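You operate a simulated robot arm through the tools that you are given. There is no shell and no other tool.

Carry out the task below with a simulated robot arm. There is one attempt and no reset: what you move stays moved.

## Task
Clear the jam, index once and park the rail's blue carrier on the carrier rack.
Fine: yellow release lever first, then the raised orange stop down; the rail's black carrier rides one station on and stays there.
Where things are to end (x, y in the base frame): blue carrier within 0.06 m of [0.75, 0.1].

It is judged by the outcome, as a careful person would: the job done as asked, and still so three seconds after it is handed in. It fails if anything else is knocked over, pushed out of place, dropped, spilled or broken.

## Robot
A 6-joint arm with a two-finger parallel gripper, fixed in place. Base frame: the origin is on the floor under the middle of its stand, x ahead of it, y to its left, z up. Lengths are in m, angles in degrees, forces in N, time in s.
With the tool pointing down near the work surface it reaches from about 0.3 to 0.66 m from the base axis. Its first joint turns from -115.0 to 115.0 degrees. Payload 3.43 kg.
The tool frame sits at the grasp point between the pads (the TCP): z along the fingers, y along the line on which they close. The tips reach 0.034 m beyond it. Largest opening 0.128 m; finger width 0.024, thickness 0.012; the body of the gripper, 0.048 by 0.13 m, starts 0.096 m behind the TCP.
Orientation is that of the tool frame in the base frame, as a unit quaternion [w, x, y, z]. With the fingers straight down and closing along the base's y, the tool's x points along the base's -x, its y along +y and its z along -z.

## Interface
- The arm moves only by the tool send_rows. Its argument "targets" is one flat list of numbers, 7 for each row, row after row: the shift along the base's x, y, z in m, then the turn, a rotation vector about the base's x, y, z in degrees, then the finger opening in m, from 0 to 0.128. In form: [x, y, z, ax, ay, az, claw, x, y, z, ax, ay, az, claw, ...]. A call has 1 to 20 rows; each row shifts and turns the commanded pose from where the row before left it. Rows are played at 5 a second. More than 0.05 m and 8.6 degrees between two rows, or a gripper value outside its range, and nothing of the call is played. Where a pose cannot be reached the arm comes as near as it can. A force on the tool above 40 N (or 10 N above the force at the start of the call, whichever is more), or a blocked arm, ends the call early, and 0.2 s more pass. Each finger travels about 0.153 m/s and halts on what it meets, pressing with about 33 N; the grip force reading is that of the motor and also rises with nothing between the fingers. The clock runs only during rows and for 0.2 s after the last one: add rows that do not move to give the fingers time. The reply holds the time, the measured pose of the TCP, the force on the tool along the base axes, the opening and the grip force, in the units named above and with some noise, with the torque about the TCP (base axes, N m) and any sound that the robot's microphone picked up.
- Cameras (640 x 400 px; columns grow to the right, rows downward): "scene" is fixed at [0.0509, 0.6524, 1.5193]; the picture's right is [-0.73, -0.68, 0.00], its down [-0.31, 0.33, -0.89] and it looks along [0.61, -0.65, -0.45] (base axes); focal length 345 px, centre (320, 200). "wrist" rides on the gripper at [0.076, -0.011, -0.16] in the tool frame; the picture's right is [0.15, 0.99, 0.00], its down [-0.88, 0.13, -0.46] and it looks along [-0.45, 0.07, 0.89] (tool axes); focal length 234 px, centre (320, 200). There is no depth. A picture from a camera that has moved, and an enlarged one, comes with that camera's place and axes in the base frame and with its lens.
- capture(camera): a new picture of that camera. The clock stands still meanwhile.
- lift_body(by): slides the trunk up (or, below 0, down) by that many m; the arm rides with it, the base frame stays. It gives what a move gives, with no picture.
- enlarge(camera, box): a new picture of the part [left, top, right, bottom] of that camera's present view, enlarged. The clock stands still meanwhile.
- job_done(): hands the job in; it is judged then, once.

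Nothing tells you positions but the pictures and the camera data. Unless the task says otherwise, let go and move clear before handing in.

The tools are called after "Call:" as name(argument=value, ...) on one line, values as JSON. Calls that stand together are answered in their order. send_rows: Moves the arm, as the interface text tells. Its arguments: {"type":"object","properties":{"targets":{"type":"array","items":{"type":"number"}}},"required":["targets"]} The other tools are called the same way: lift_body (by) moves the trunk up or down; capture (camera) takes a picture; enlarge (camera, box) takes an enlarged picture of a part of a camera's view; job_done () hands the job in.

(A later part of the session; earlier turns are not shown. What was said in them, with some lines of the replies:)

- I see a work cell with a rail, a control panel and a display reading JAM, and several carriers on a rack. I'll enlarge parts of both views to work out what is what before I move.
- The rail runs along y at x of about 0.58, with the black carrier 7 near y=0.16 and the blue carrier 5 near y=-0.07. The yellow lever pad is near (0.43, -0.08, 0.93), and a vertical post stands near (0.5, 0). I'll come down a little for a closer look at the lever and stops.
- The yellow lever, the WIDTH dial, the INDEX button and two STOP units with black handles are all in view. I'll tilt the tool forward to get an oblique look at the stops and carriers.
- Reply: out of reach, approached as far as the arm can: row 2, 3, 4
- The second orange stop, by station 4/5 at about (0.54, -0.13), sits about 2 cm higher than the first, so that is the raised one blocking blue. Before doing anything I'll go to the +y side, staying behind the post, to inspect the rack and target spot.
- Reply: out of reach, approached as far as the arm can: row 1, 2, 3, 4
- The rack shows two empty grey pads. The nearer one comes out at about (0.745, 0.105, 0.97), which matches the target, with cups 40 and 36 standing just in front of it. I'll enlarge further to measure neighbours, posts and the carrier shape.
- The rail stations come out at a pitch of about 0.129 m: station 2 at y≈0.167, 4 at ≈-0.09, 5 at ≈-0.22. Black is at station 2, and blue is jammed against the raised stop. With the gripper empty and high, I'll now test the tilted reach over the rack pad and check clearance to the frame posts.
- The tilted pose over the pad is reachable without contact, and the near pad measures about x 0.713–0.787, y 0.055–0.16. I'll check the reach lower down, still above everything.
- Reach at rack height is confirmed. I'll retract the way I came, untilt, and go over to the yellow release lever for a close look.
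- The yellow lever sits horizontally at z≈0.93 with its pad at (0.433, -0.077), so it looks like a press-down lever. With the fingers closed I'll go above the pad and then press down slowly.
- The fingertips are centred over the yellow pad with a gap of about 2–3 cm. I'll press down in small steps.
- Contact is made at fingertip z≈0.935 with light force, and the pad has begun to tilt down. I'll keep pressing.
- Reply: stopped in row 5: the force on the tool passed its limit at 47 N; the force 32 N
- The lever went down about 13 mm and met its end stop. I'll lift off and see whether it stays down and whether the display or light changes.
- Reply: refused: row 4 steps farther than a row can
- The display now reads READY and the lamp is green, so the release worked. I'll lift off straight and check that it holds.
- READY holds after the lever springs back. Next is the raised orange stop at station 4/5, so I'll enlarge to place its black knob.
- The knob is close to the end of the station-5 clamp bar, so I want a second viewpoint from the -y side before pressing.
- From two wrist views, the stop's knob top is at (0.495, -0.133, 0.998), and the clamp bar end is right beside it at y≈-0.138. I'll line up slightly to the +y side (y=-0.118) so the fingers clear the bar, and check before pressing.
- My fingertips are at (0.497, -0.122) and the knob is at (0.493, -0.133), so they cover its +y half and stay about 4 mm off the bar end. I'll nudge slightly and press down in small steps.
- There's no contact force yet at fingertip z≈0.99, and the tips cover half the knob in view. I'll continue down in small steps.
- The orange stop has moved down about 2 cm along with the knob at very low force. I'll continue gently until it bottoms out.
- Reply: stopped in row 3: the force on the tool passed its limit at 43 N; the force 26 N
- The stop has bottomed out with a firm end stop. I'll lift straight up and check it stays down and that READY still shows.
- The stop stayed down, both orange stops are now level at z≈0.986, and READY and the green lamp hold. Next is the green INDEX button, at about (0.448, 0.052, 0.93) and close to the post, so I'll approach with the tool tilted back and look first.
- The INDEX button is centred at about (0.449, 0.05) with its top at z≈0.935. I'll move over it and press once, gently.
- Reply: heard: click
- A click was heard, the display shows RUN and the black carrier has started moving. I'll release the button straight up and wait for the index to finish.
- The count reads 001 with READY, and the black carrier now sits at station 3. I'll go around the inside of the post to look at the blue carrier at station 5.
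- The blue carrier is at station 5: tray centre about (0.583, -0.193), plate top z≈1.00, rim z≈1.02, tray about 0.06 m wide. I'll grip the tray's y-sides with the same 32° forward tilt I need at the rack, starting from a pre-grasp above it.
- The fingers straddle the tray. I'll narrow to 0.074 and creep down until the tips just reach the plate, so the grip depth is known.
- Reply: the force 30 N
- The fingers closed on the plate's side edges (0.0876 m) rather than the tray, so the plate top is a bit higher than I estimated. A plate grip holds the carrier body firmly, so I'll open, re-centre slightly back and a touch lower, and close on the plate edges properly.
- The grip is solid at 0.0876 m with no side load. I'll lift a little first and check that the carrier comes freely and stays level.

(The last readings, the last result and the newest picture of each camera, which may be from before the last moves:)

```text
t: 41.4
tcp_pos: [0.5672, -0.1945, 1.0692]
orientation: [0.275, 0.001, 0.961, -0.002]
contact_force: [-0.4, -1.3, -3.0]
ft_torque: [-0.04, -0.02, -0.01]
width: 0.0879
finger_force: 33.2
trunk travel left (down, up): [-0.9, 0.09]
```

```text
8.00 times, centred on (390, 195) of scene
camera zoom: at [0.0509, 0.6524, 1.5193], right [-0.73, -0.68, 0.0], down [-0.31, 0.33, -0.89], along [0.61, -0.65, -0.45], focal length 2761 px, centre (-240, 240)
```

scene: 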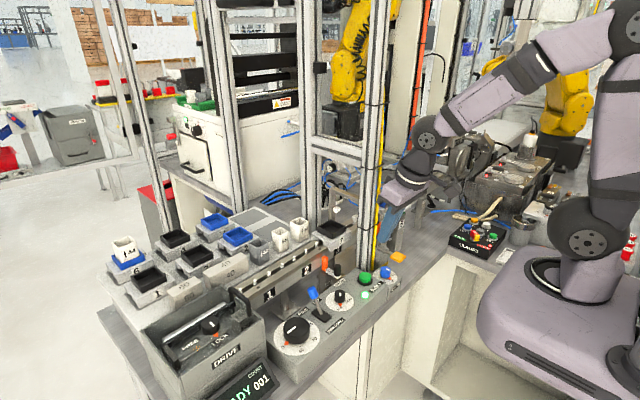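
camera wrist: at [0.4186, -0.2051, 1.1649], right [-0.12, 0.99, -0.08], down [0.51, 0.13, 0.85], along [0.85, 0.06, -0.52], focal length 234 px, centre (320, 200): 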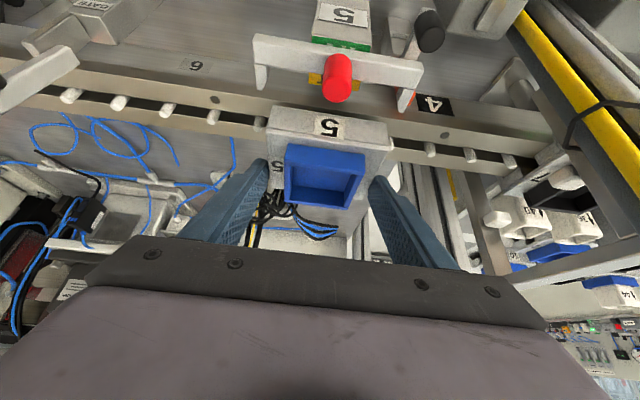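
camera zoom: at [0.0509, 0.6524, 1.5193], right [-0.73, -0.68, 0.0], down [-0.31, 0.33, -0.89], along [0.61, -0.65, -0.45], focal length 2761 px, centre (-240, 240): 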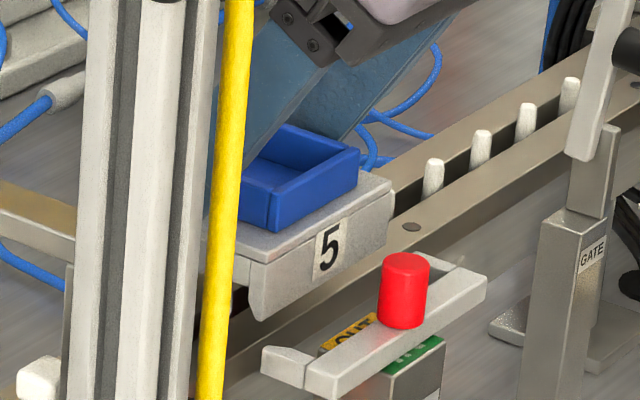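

The carrier is free, level and weighs about 0.3 kg. I'll lift it high, retract inside the post with less tilt, and sweep to the +y side.

Call:
send_rows(targets=[0, 0, 0.03, 0, 0, 0, 0.08, 0, 0, 0.04, 0, 0, 0, 0.08, 0, 0, 0.04, 0, 0, 0, 0.08, -0.03, 0.0, 0.02, 0, 0, 0, 0.08, -0.04, 0, 0, 0, 0, 0, 0.08, -0.04, 0, 0, 0, 0, 0, 0.08, -0.03, 0, 0, 0, 5, 0, 0.08, -0.03, 0, 0, 0, 5, 0, 0.08, -0.02, 0, 0, 0, 5, 0, 0.08, 0, 0, 0, 0, 0, 0, 0.08])

Call:
capture(camera="wrist")

Call:
capture(camera="scene")

```text
t: 43.6
tcp_pos: [0.3775, -0.1941, 1.2029]
orientation: [0.146, 0.001, 0.989, -0.002]
contact_force: [-0.5, -0.1, -2.9]
ft_torque: [0.01, -0.03, 0.01]
width: 0.0875
finger_force: 32.5
trunk travel left (down, up): [-0.9, 0.09]
```

```text
taken
camera wrist: at [0.2581, -0.206, 1.3331], right [-0.14, 0.99, -0.05], down [0.71, 0.13, 0.69], along [0.69, 0.06, -0.72], focal length 234 px, centre (320, 200)
```

wrist: 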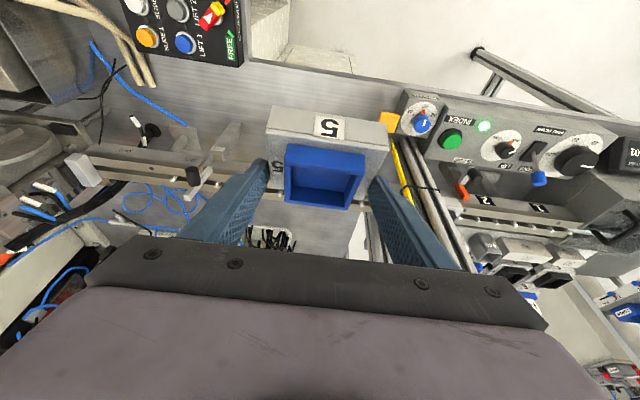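

```text
taken
```

scene: 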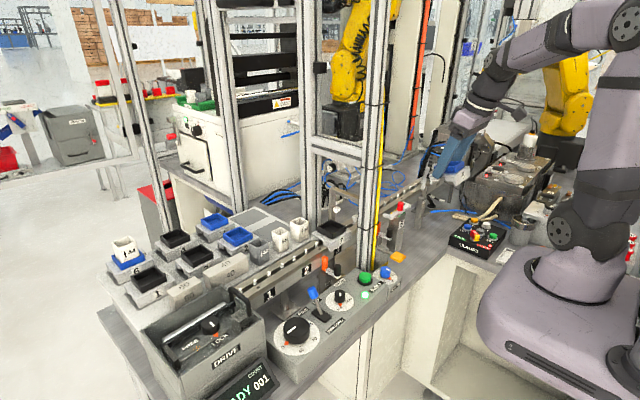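

Call:
send_rows(targets=[0, 0.042, 0, 0, 0, 0, 0.08, 0, 0.042, 0, 0, 0, 0, 0.08, 0, 0.042, 0, 0, 0, 0, 0.08, 0, 0.042, 0, 0, 0, 0, 0.08, 0, 0.042, 0, 0, 0, 0, 0.08, 0, 0.042, 0, 0, 0, 0, 0.08, 0, 0.042, 0, 0, 0, 0, 0.08, 0, 0.042, 0, 0, 0, 0, 0.08, 0, 0, 0, 0, 0, 0, 0.08])

Call:
capture(camera="wrist")

Call:
capture(camera="scene")

```text
t: 45.6
tcp_pos: [0.3759, 0.1394, 1.1997]
orientation: [0.147, 0.001, 0.989, -0.002]
contact_force: [0.9, -1.5, -3.9]
ft_torque: [0.02, 0.01, 0.0]
width: 0.0877
finger_force: 32.9
trunk travel left (down, up): [-0.9, 0.09]
```

```text
taken
camera wrist: at [0.257, 0.1294, 1.3309], right [-0.14, 0.99, -0.05], down [0.71, 0.13, 0.69], along [0.69, 0.06, -0.72], focal length 234 px, centre (320, 200)
```

wrist: 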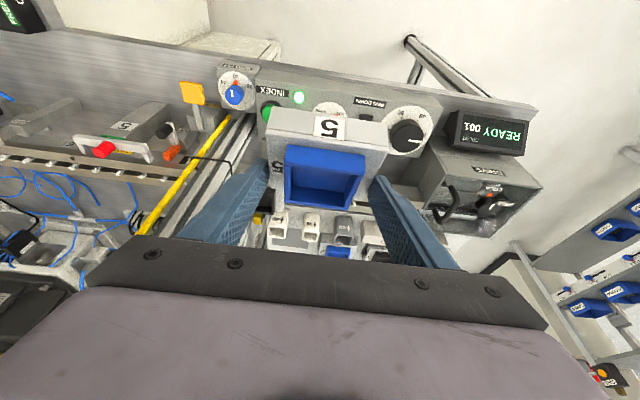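

```text
taken
```

scene: 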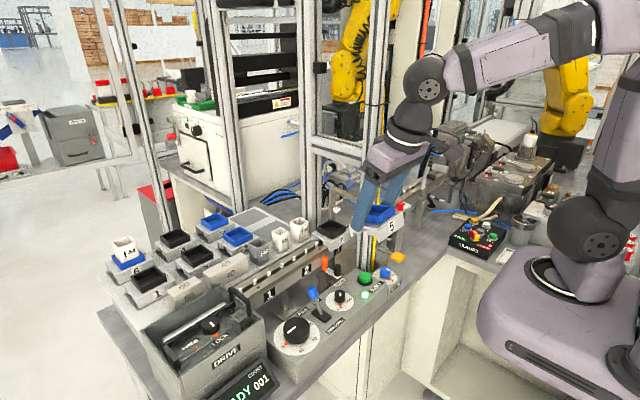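

Call:
send_rows(targets=[0.03, 0, 0.005, 0, -5, 0, 0.08, 0.03, 0, 0.005, 0, -5, 0, 0.08, 0.03, 0, 0.005, 0, -5, 0, 0.08, 0.045, -0.003, 0, 0, 0, 0, 0.08, 0.045, -0.004, 0, 0, 0, 0, 0.08, 0.045, -0.006, 0, 0, 0, 0, 0.08, 0.04, -0.006, 0, 0, 0, 0, 0.08, 0.04, -0.006, 0, 0, 0, 0, 0.08, 0, 0, 0, 0, 0, 0, 0.08])

Call:
capture(camera="wrist")

Call:
capture(camera="scene")

```text
t: 47.6
tcp_pos: [0.6832, 0.1174, 1.215]
orientation: [0.275, 0.001, 0.962, -0.001]
contact_force: [-0.6, -0.3, -1.6]
ft_torque: [0.04, 0.02, 0.03]
width: 0.0873
finger_force: 32.6
trunk travel left (down, up): [-0.9, 0.09]
```

```text
taken
camera wrist: at [0.5349, 0.1058, 1.3104], right [-0.12, 0.99, -0.08], down [0.51, 0.13, 0.85], along [0.85, 0.06, -0.52], focal length 234 px, centre (320, 200)
```

wrist: 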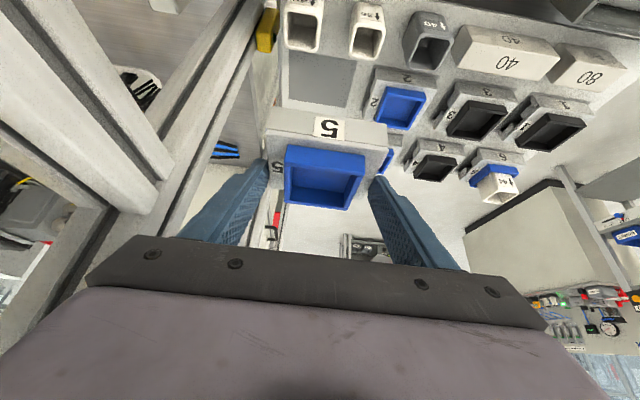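

```text
taken
```

scene: 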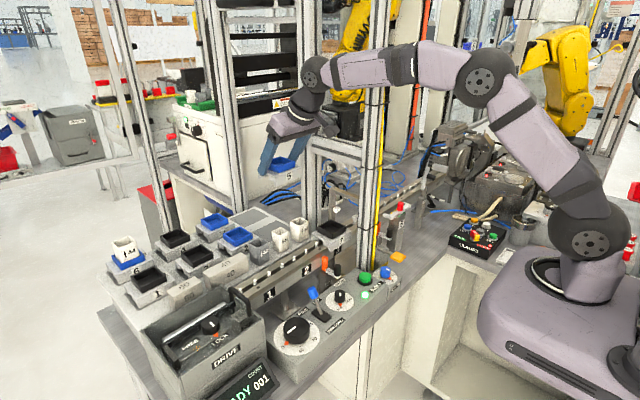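

Call:
enlarge(camera="wrist", box=[240, 0, 400, 100])

Call:
enlarge(camera="scene", box=[220, 140, 340, 215])

```text
4.00 times, centred on (320, 50) of wrist
camera zoom: at [0.5349, 0.1058, 1.3104], right [-0.12, 0.99, -0.08], down [0.51, 0.13, 0.85], along [0.85, 0.06, -0.52], focal length 937 px, centre (320, 800)
```

zoom: 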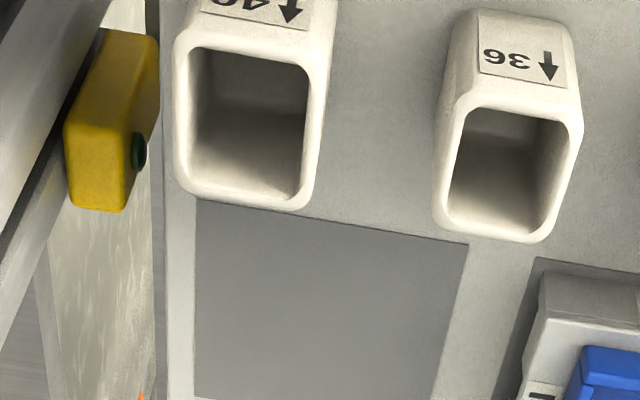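

```text
5.33 times, centred on (280, 178) of scene
camera zoom: at [0.0509, 0.6524, 1.5193], right [-0.73, -0.68, 0.0], down [-0.31, 0.33, -0.89], along [0.61, -0.65, -0.45], focal length 1841 px, centre (533, 320)
```

zoom: 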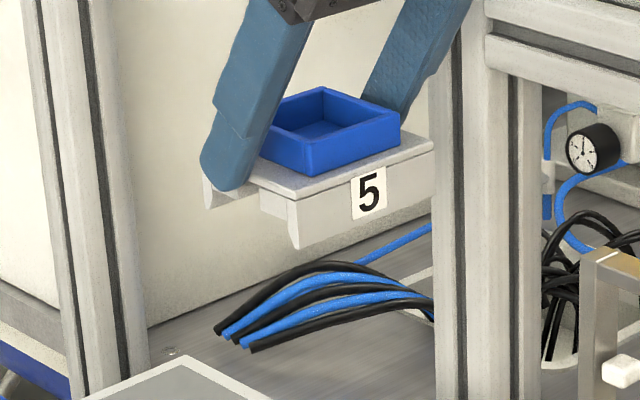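

The pad spans x 0.711–0.786 and y 0.056–0.155, centre (0.749, 0.105), and the cups end at x≈0.684. I'll go forward above the pad, then lower part-way.

Call:
send_rows(targets=[0.028, -0.006, 0, 0, 0, 0, 0.08, 0.027, -0.006, 0, 0, 0, 0, 0.08, 0, 0, -0.04, 0, 0, 0, 0.08, 0, 0, -0.04, 0, 0, 0, 0.08, 0, 0, -0.02, 0, 0, 0, 0.08, 0, 0, 0, 0, 0, 0, 0.08])

Call:
capture(camera="wrist")

Call:
enlarge(camera="scene", box=[220, 170, 340, 245])

Call:
capture(camera="scene")

```text
t: 49.0
tcp_pos: [0.7361, 0.103, 1.1155]
orientation: [0.275, 0.002, 0.962, -0.002]
contact_force: [-0.3, -0.2, -3.2]
ft_torque: [0.01, 0.02, 0.02]
width: 0.0874
finger_force: 32.7
trunk travel left (down, up): [-0.9, 0.09]
```

```text
taken
camera wrist: at [0.5871, 0.0923, 1.2099], right [-0.12, 0.99, -0.08], down [0.51, 0.13, 0.85], along [0.85, 0.06, -0.52], focal length 234 px, centre (320, 200)
```

wrist: 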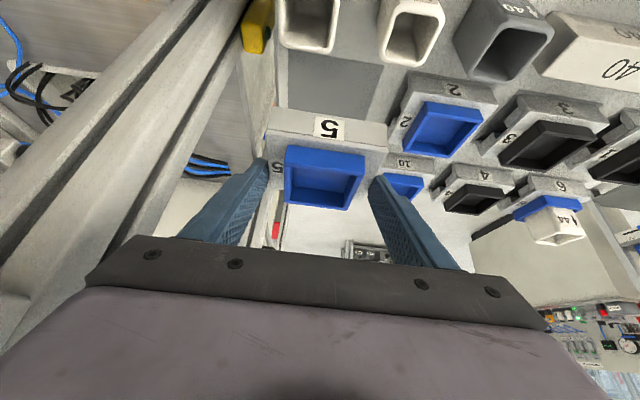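

```text
5.33 times, centred on (280, 208) of scene
camera zoom: at [0.0509, 0.6524, 1.5193], right [-0.73, -0.68, 0.0], down [-0.31, 0.33, -0.89], along [0.61, -0.65, -0.45], focal length 1841 px, centre (533, 160)
```

zoom: 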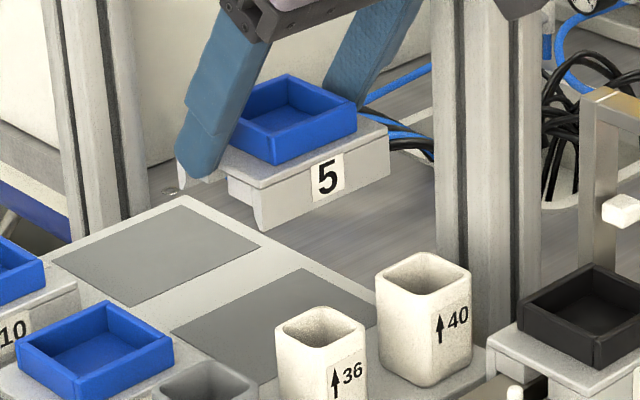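

```text
taken
```

scene: 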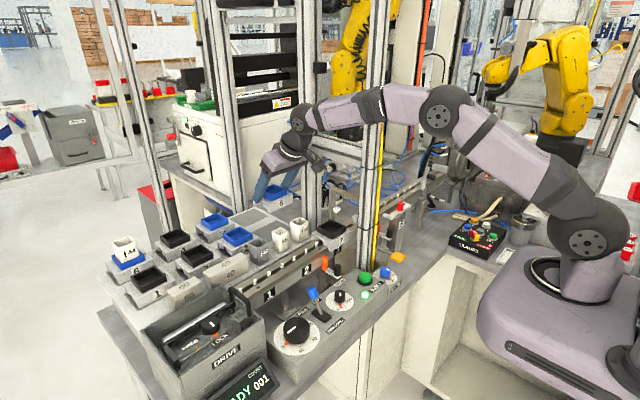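

The carrier lines up with the pad and clears the cups. I'll lower further, then creep down to feel the rack.

Call:
send_rows(targets=[0, 0.001, -0.025, 0, 0, 0, 0.08, 0, 0, -0.025, 0, 0, 0, 0.08, 0, 0, -0.01, 0, 0, 0, 0.08, 0, 0, 0, 0, 0, 0, 0.08])

Call:
enlarge(camera="scene", box=[220, 180, 340, 255])

Call:
capture(camera="wrist")

```text
t: 50.0
tcp_pos: [0.7368, 0.1046, 1.0562]
orientation: [0.275, 0.001, 0.961, -0.002]
contact_force: [0.1, 0.2, -3.1]
ft_torque: [0.01, 0.02, 0.01]
width: 0.0877
finger_force: 33.4
trunk travel left (down, up): [-0.9, 0.09]
```

```text
5.33 times, centred on (280, 218) of scene
camera zoom: at [0.0509, 0.6524, 1.5193], right [-0.73, -0.68, 0.0], down [-0.31, 0.33, -0.89], along [0.61, -0.65, -0.45], focal length 1841 px, centre (533, 107)
```

zoom: 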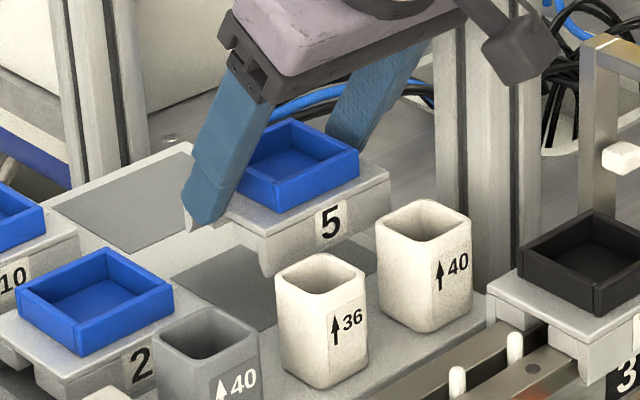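

```text
taken
camera wrist: at [0.5871, 0.0941, 1.1513], right [-0.12, 0.99, -0.08], down [0.51, 0.13, 0.85], along [0.85, 0.06, -0.52], focal length 234 px, centre (320, 200)
```

wrist: 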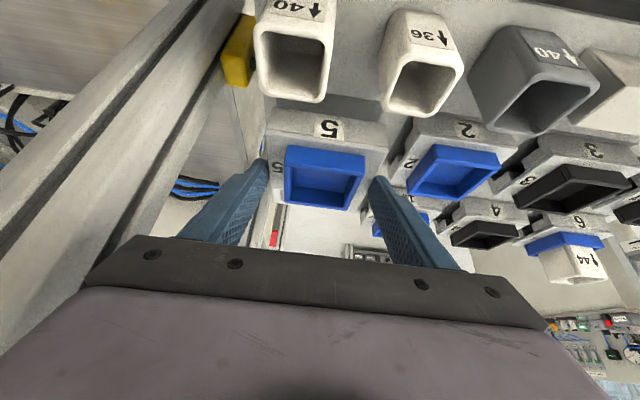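

Call:
send_rows(targets=[0, 0, -0.006, 0, 0, 0, 0.08, 0, 0, -0.004, 0, 0, 0, 0.08, 0, 0, -0.004, 0, 0, 0, 0.08, 0, 0, 0, 0, 0, 0, 0.08])

Call:
enlarge(camera="scene", box=[220, 180, 340, 255])

Call:
enlarge(camera="wrist", box=[240, 50, 400, 150])

```text
t: 51.0
tcp_pos: [0.7356, 0.1045, 1.0421]
orientation: [0.275, 0.001, 0.962, -0.002]
contact_force: [-0.5, 0.7, -2.7]
ft_torque: [-0.02, 0.02, -0.03]
width: 0.0875
finger_force: 33.2
trunk travel left (down, up): [-0.9, 0.09]
```

```text
5.33 times, centred on (280, 218) of scene
camera zoom: at [0.0509, 0.6524, 1.5193], right [-0.73, -0.68, 0.0], down [-0.31, 0.33, -0.89], along [0.61, -0.65, -0.45], focal length 1841 px, centre (533, 107)
```

zoom: 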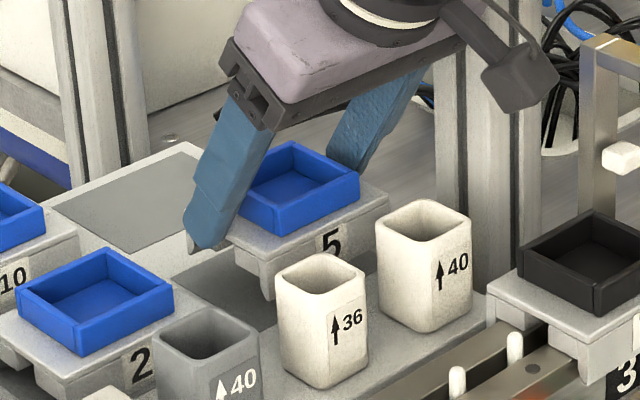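

```text
4.00 times, centred on (320, 100) of wrist
camera zoom: at [0.5874, 0.0943, 1.1371], right [-0.12, 0.99, -0.08], down [0.51, 0.13, 0.85], along [0.85, 0.06, -0.52], focal length 937 px, centre (320, 600)
```

zoom: 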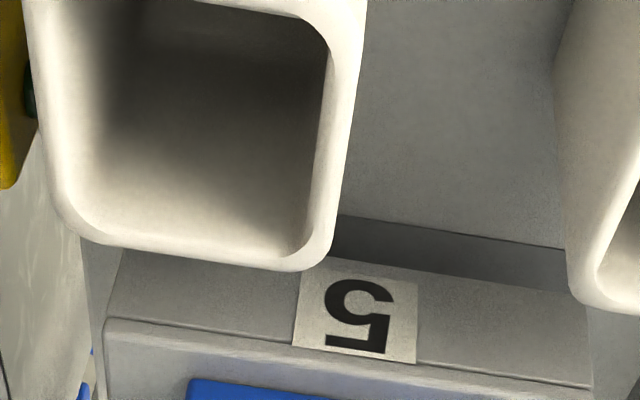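

Call:
send_rows(targets=[0, 0, -0.004, 0, 0, 0, 0.08, 0, 0, -0.003, 0, 0, 0, 0.08, 0, 0, -0.002, 0, 0, 0, 0.08, 0, 0, 0, 0, 0, 0, 0.08])

Call:
enlarge(camera="scene", box=[240, 195, 320, 245])

```text
t: 52.0
tcp_pos: [0.7375, 0.1056, 1.0324]
orientation: [0.274, 0.001, 0.962, -0.002]
contact_force: [1.2, 0.0, -2.5]
ft_torque: [-0.02, 0.02, 0.02]
width: 0.0878
finger_force: 32.7
trunk travel left (down, up): [-0.9, 0.09]
```

```text
8.00 times, centred on (280, 220) of scene
camera zoom: at [0.0509, 0.6524, 1.5193], right [-0.73, -0.68, 0.0], down [-0.31, 0.33, -0.89], along [0.61, -0.65, -0.45], focal length 2761 px, centre (640, 40)
```

zoom: 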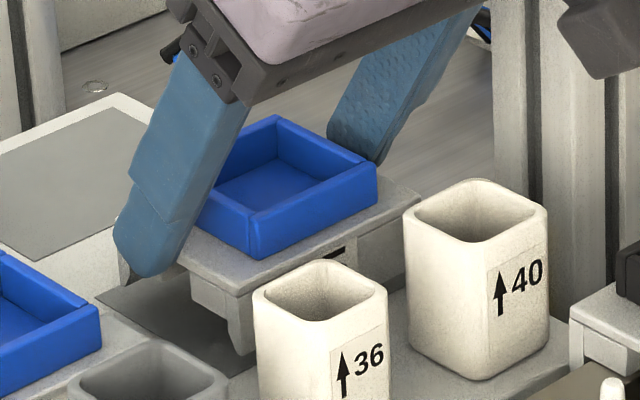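

Call:
send_rows(targets=[0, 0, -0.003, 0, 0, 0, 0.08, 0, 0, -0.002, 0, 0, 0, 0.08, 0, 0, -0.002, 0, 0, 0, 0.08, 0, 0, 0, 0, 0, 0, 0.08])

Call:
enlarge(camera="scene", box=[240, 195, 320, 245])

```text
t: 53.0
tcp_pos: [0.7378, 0.1062, 1.0253]
orientation: [0.274, 0.001, 0.962, -0.002]
contact_force: [-0.1, 0.1, -3.1]
ft_torque: [-0.03, 0.03, 0.01]
width: 0.0876
finger_force: 32.9
trunk travel left (down, up): [-0.9, 0.09]
```

```text
8.00 times, centred on (280, 220) of scene
camera zoom: at [0.0509, 0.6524, 1.5193], right [-0.73, -0.68, 0.0], down [-0.31, 0.33, -0.89], along [0.61, -0.65, -0.45], focal length 2761 px, centre (640, 40)
```

zoom: 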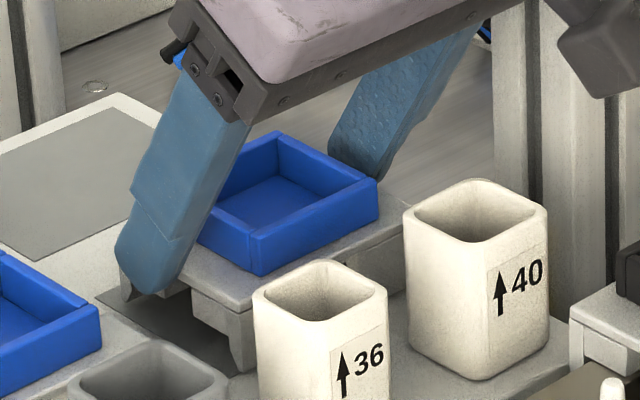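

Call:
send_rows(targets=[0, 0, -0.002, 0, 0, 0, 0.08, 0, 0, -0.002, 0, 0, 0, 0.08, 0, 0, -0.002, 0, 0, 0, 0.08, 0, 0, 0, 0, 0, 0, 0.08])

Call:
enlarge(camera="scene", box=[240, 195, 320, 245])

Call:
capture(camera="wrist")

```text
t: 54.0
tcp_pos: [0.7385, 0.1068, 1.0226]
orientation: [0.277, 0.001, 0.961, -0.001]
contact_force: [2.0, 1.0, 8.6]
ft_torque: [-0.19, 0.24, -0.03]
width: 0.0878
finger_force: 33.1
trunk travel left (down, up): [-0.9, 0.09]
```

```text
8.00 times, centred on (280, 220) of scene
camera zoom: at [0.0509, 0.6524, 1.5193], right [-0.73, -0.68, 0.0], down [-0.31, 0.33, -0.89], along [0.61, -0.65, -0.45], focal length 2761 px, centre (640, 40)
```

zoom: 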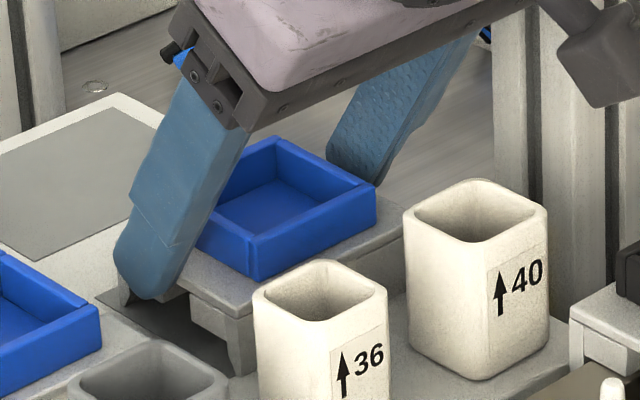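

```text
taken
camera wrist: at [0.5888, 0.0951, 1.1166], right [-0.12, 0.99, -0.08], down [0.5, 0.13, 0.85], along [0.86, 0.06, -0.51], focal length 234 px, centre (320, 200)
```

wrist: 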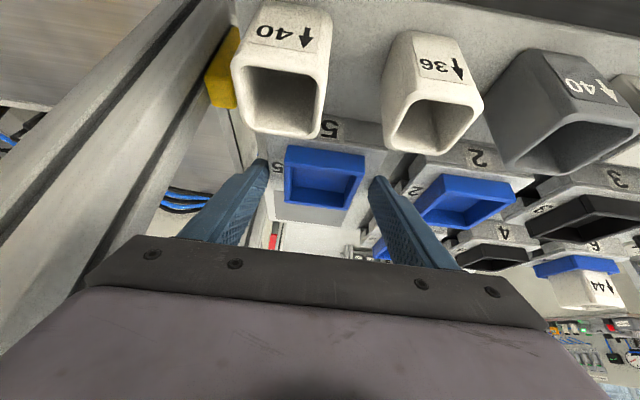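

The carrier has landed on the pad, with the load going from -3 N to +8.6 N. I'll ease the preload, open just a little and check it sits flat before withdrawing.

Call:
send_rows(targets=[0, 0, 0.002, 0, 0, 0, 0.08, 0, 0, 0, 0, 0, 0, 0.08, 0, 0, 0, 0, 0, 0, 0.09, 0, 0, 0, 0, 0, 0, 0.096, 0, 0, 0, 0, 0, 0, 0.096, 0, 0, 0, 0, 0, 0, 0.096])

Call:
enlarge(camera="scene", box=[240, 195, 320, 245])

Call:
enlarge(camera="wrist", box=[230, 110, 430, 235])

```text
t: 55.4
tcp_pos: [0.7375, 0.1048, 1.0213]
orientation: [0.275, 0.001, 0.962, -0.002]
contact_force: [0.4, -1.3, -0.6]
ft_torque: [-0.01, 0.01, -0.02]
width: 0.0961
finger_force: 0.0
trunk travel left (down, up): [-0.9, 0.09]
```

```text
8.00 times, centred on (280, 220) of scene
camera zoom: at [0.0509, 0.6524, 1.5193], right [-0.73, -0.68, 0.0], down [-0.31, 0.33, -0.89], along [0.61, -0.65, -0.45], focal length 2761 px, centre (640, 40)
```

zoom: 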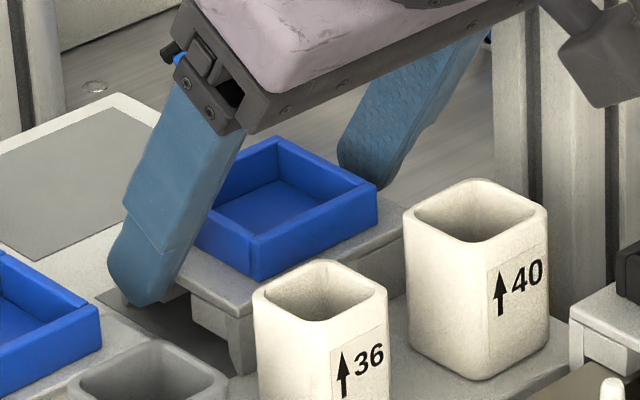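

```text
3.20 times, centred on (330, 172) of wrist
camera zoom: at [0.5889, 0.0943, 1.1162], right [-0.12, 0.99, -0.08], down [0.51, 0.13, 0.85], along [0.85, 0.06, -0.52], focal length 749 px, centre (288, 288)
```

zoom: 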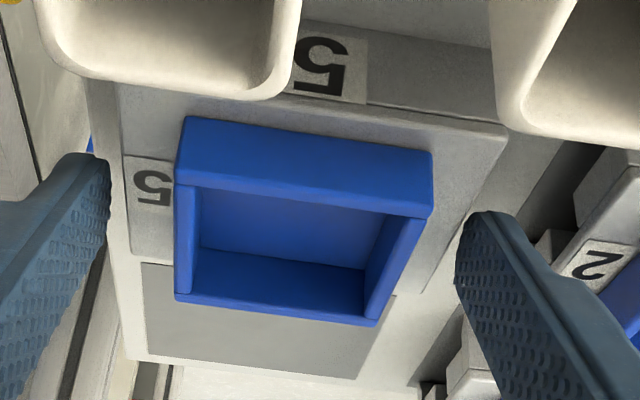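

The carrier sits flat on the pad with both fingers clear of it and its neighbour. I'll withdraw straight up, then back out along the known route.

Call:
send_rows(targets=[0, 0, 0.008, 0, 0, 0, 0.096, 0, 0, 0.015, 0, 0, 0, 0.096, 0, 0, 0.03, 0, 0, 0, 0.096, 0, 0, 0.04, 0, 0, 0, 0.096, 0, 0, 0.045, 0, 0, 0, 0.096, 0, 0, 0.045, 0, 0, 0, 0.096, 0, 0, 0, 0, 0, 0, 0.096])

Call:
capture(camera="wrist")

Call:
enlarge(camera="scene", box=[200, 195, 320, 270])

```text
t: 57.0
tcp_pos: [0.7359, 0.1082, 1.2037]
orientation: [0.275, 0.002, 0.961, -0.003]
contact_force: [-0.6, -0.4, -0.3]
ft_torque: [0.02, -0.04, -0.01]
width: 0.0958
finger_force: 0.0
trunk travel left (down, up): [-0.9, 0.09]
```

```text
taken
camera wrist: at [0.5874, 0.0975, 1.2989], right [-0.12, 0.99, -0.08], down [0.51, 0.13, 0.85], along [0.85, 0.06, -0.52], focal length 234 px, centre (320, 200)
```

wrist: 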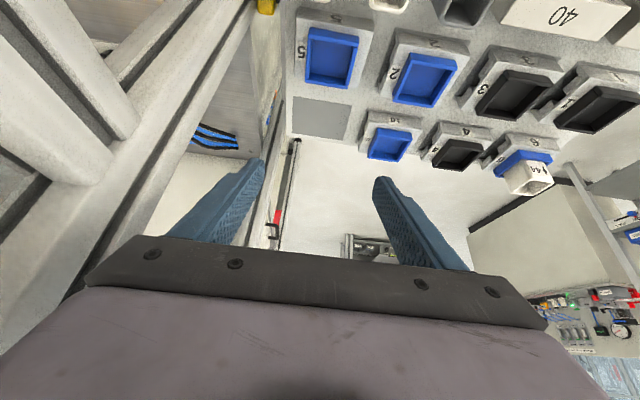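

```text
5.33 times, centred on (260, 232) of scene
camera zoom: at [0.0509, 0.6524, 1.5193], right [-0.73, -0.68, 0.0], down [-0.31, 0.33, -0.89], along [0.61, -0.65, -0.45], focal length 1841 px, centre (640, 27)
```

zoom: 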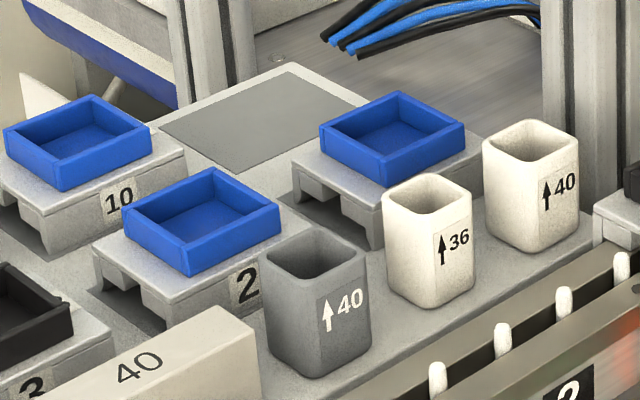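

The blue carrier is parked squarely beside carrier 2, and the cups haven't moved. I'll back the arm out and do a last check.

Call:
send_rows(targets=[-0.044, 0.006, 0.003, 0, 0, 0, 0.096, -0.044, 0.006, 0.003, 0, 0, 0, 0.096, -0.044, 0.006, 0.003, 0, 0, 0, 0.096, -0.044, 0.006, 0.003, 0, 0, 0, 0.096, -0.044, 0.006, 0.003, 0, 0, 0, 0.096, -0.044, 0.004, 0.003, 0, 0, 0, 0.096, -0.03, 0, 0, 0, 0, 0, 0.096, -0.015, 0, 0, 0, 8, 0, 0.096, -0.015, 0, 0, 0, 8, 0, 0.096, -0.015, 0, 0, 0, 8, 0, 0.096, 0, 0, 0, 0, 0, 0, 0.096])

Call:
capture(camera="scene")

Call:
enlarge(camera="scene", box=[280, 180, 440, 280])

Call:
enlarge(camera="scene", box=[180, 280, 340, 380])

Call:
capture(camera="wrist")

```text
t: 59.4
tcp_pos: [0.3989, 0.139, 1.2235]
orientation: [0.069, 0.001, 0.998, -0.002]
contact_force: [0.0, 0.8, 0.7]
ft_torque: [0.01, -0.03, 0.0]
width: 0.0959
finger_force: 0.1
trunk travel left (down, up): [-0.9, 0.09]
```

```text
taken
```

scene: 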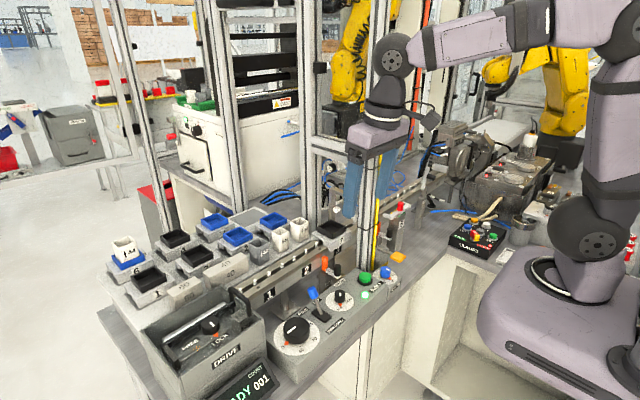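

```text
4.00 times, centred on (360, 230) of scene
camera zoom: at [0.0509, 0.6524, 1.5193], right [-0.73, -0.68, 0.0], down [-0.31, 0.33, -0.89], along [0.61, -0.65, -0.45], focal length 1381 px, centre (160, 80)
```

zoom: 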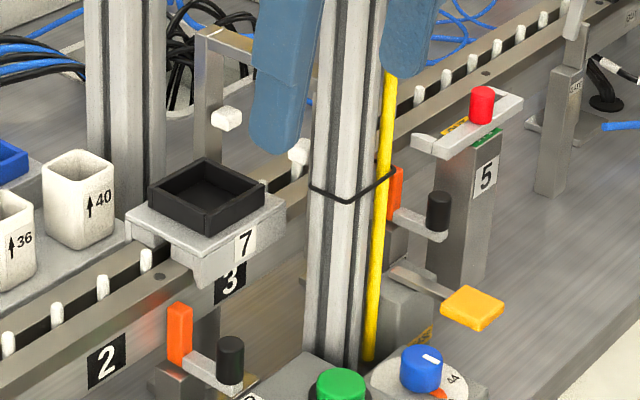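

```text
4.00 times, centred on (260, 330) of scene
camera zoom: at [0.0509, 0.6524, 1.5193], right [-0.73, -0.68, 0.0], down [-0.31, 0.33, -0.89], along [0.61, -0.65, -0.45], focal length 1381 px, centre (560, -320)
```

zoom: 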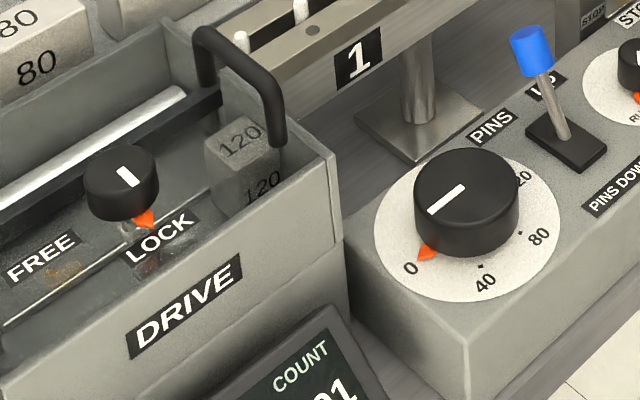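

```text
taken
camera wrist: at [0.3017, 0.1278, 1.3707], right [-0.14, 0.99, -0.02], down [0.81, 0.13, 0.57], along [0.57, 0.06, -0.82], focal length 234 px, centre (320, 200)
```

wrist: 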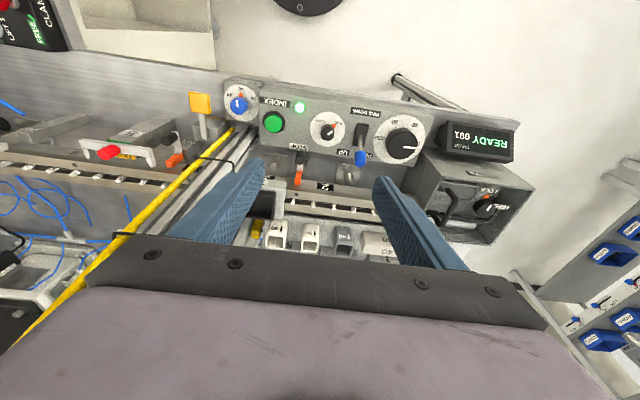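

Black is seated at station 3, the display reads READY 001, and both orange stops are down. The blue carrier is parked on the rack pad at about (0.75, 0.105), nothing else has moved, and the arm is clear, so I'm handing in.

Call:
job_done()

```text
The job is handed in.
```

The jam is cleared, the rail has been indexed once, and the blue carrier is parked on the carrier rack at about (0.75, 0.105). That is within the 0.06 m tolerance of [0.75, 0.1]. The job is handed in, but I got no verdict back.

- **Jam:** I pressed the yellow release lever first, and the display changed from JAM to READY. Then I pushed down the one raised orange stop, between stations 4 and 5, and it stayed down.
- **Index:** I pressed INDEX once. The count went from 000 to 001, the black carrier rode from station 2 to station 3, and it was still there at my last check.
- **Blue carrier:** It had ridden to station 5. I picked it up there, carried it around the inside of the post and set it down flat on the empty pad beside carrier 2.

While lining up the grip at station 5, the fingers closed early on the carrier's plate and pressed it down against the rail with about 29 N. I opened them, re-gripped and lifted it cleanly.

In the last pictures nothing else had moved, and the arm was open and clear of the work.
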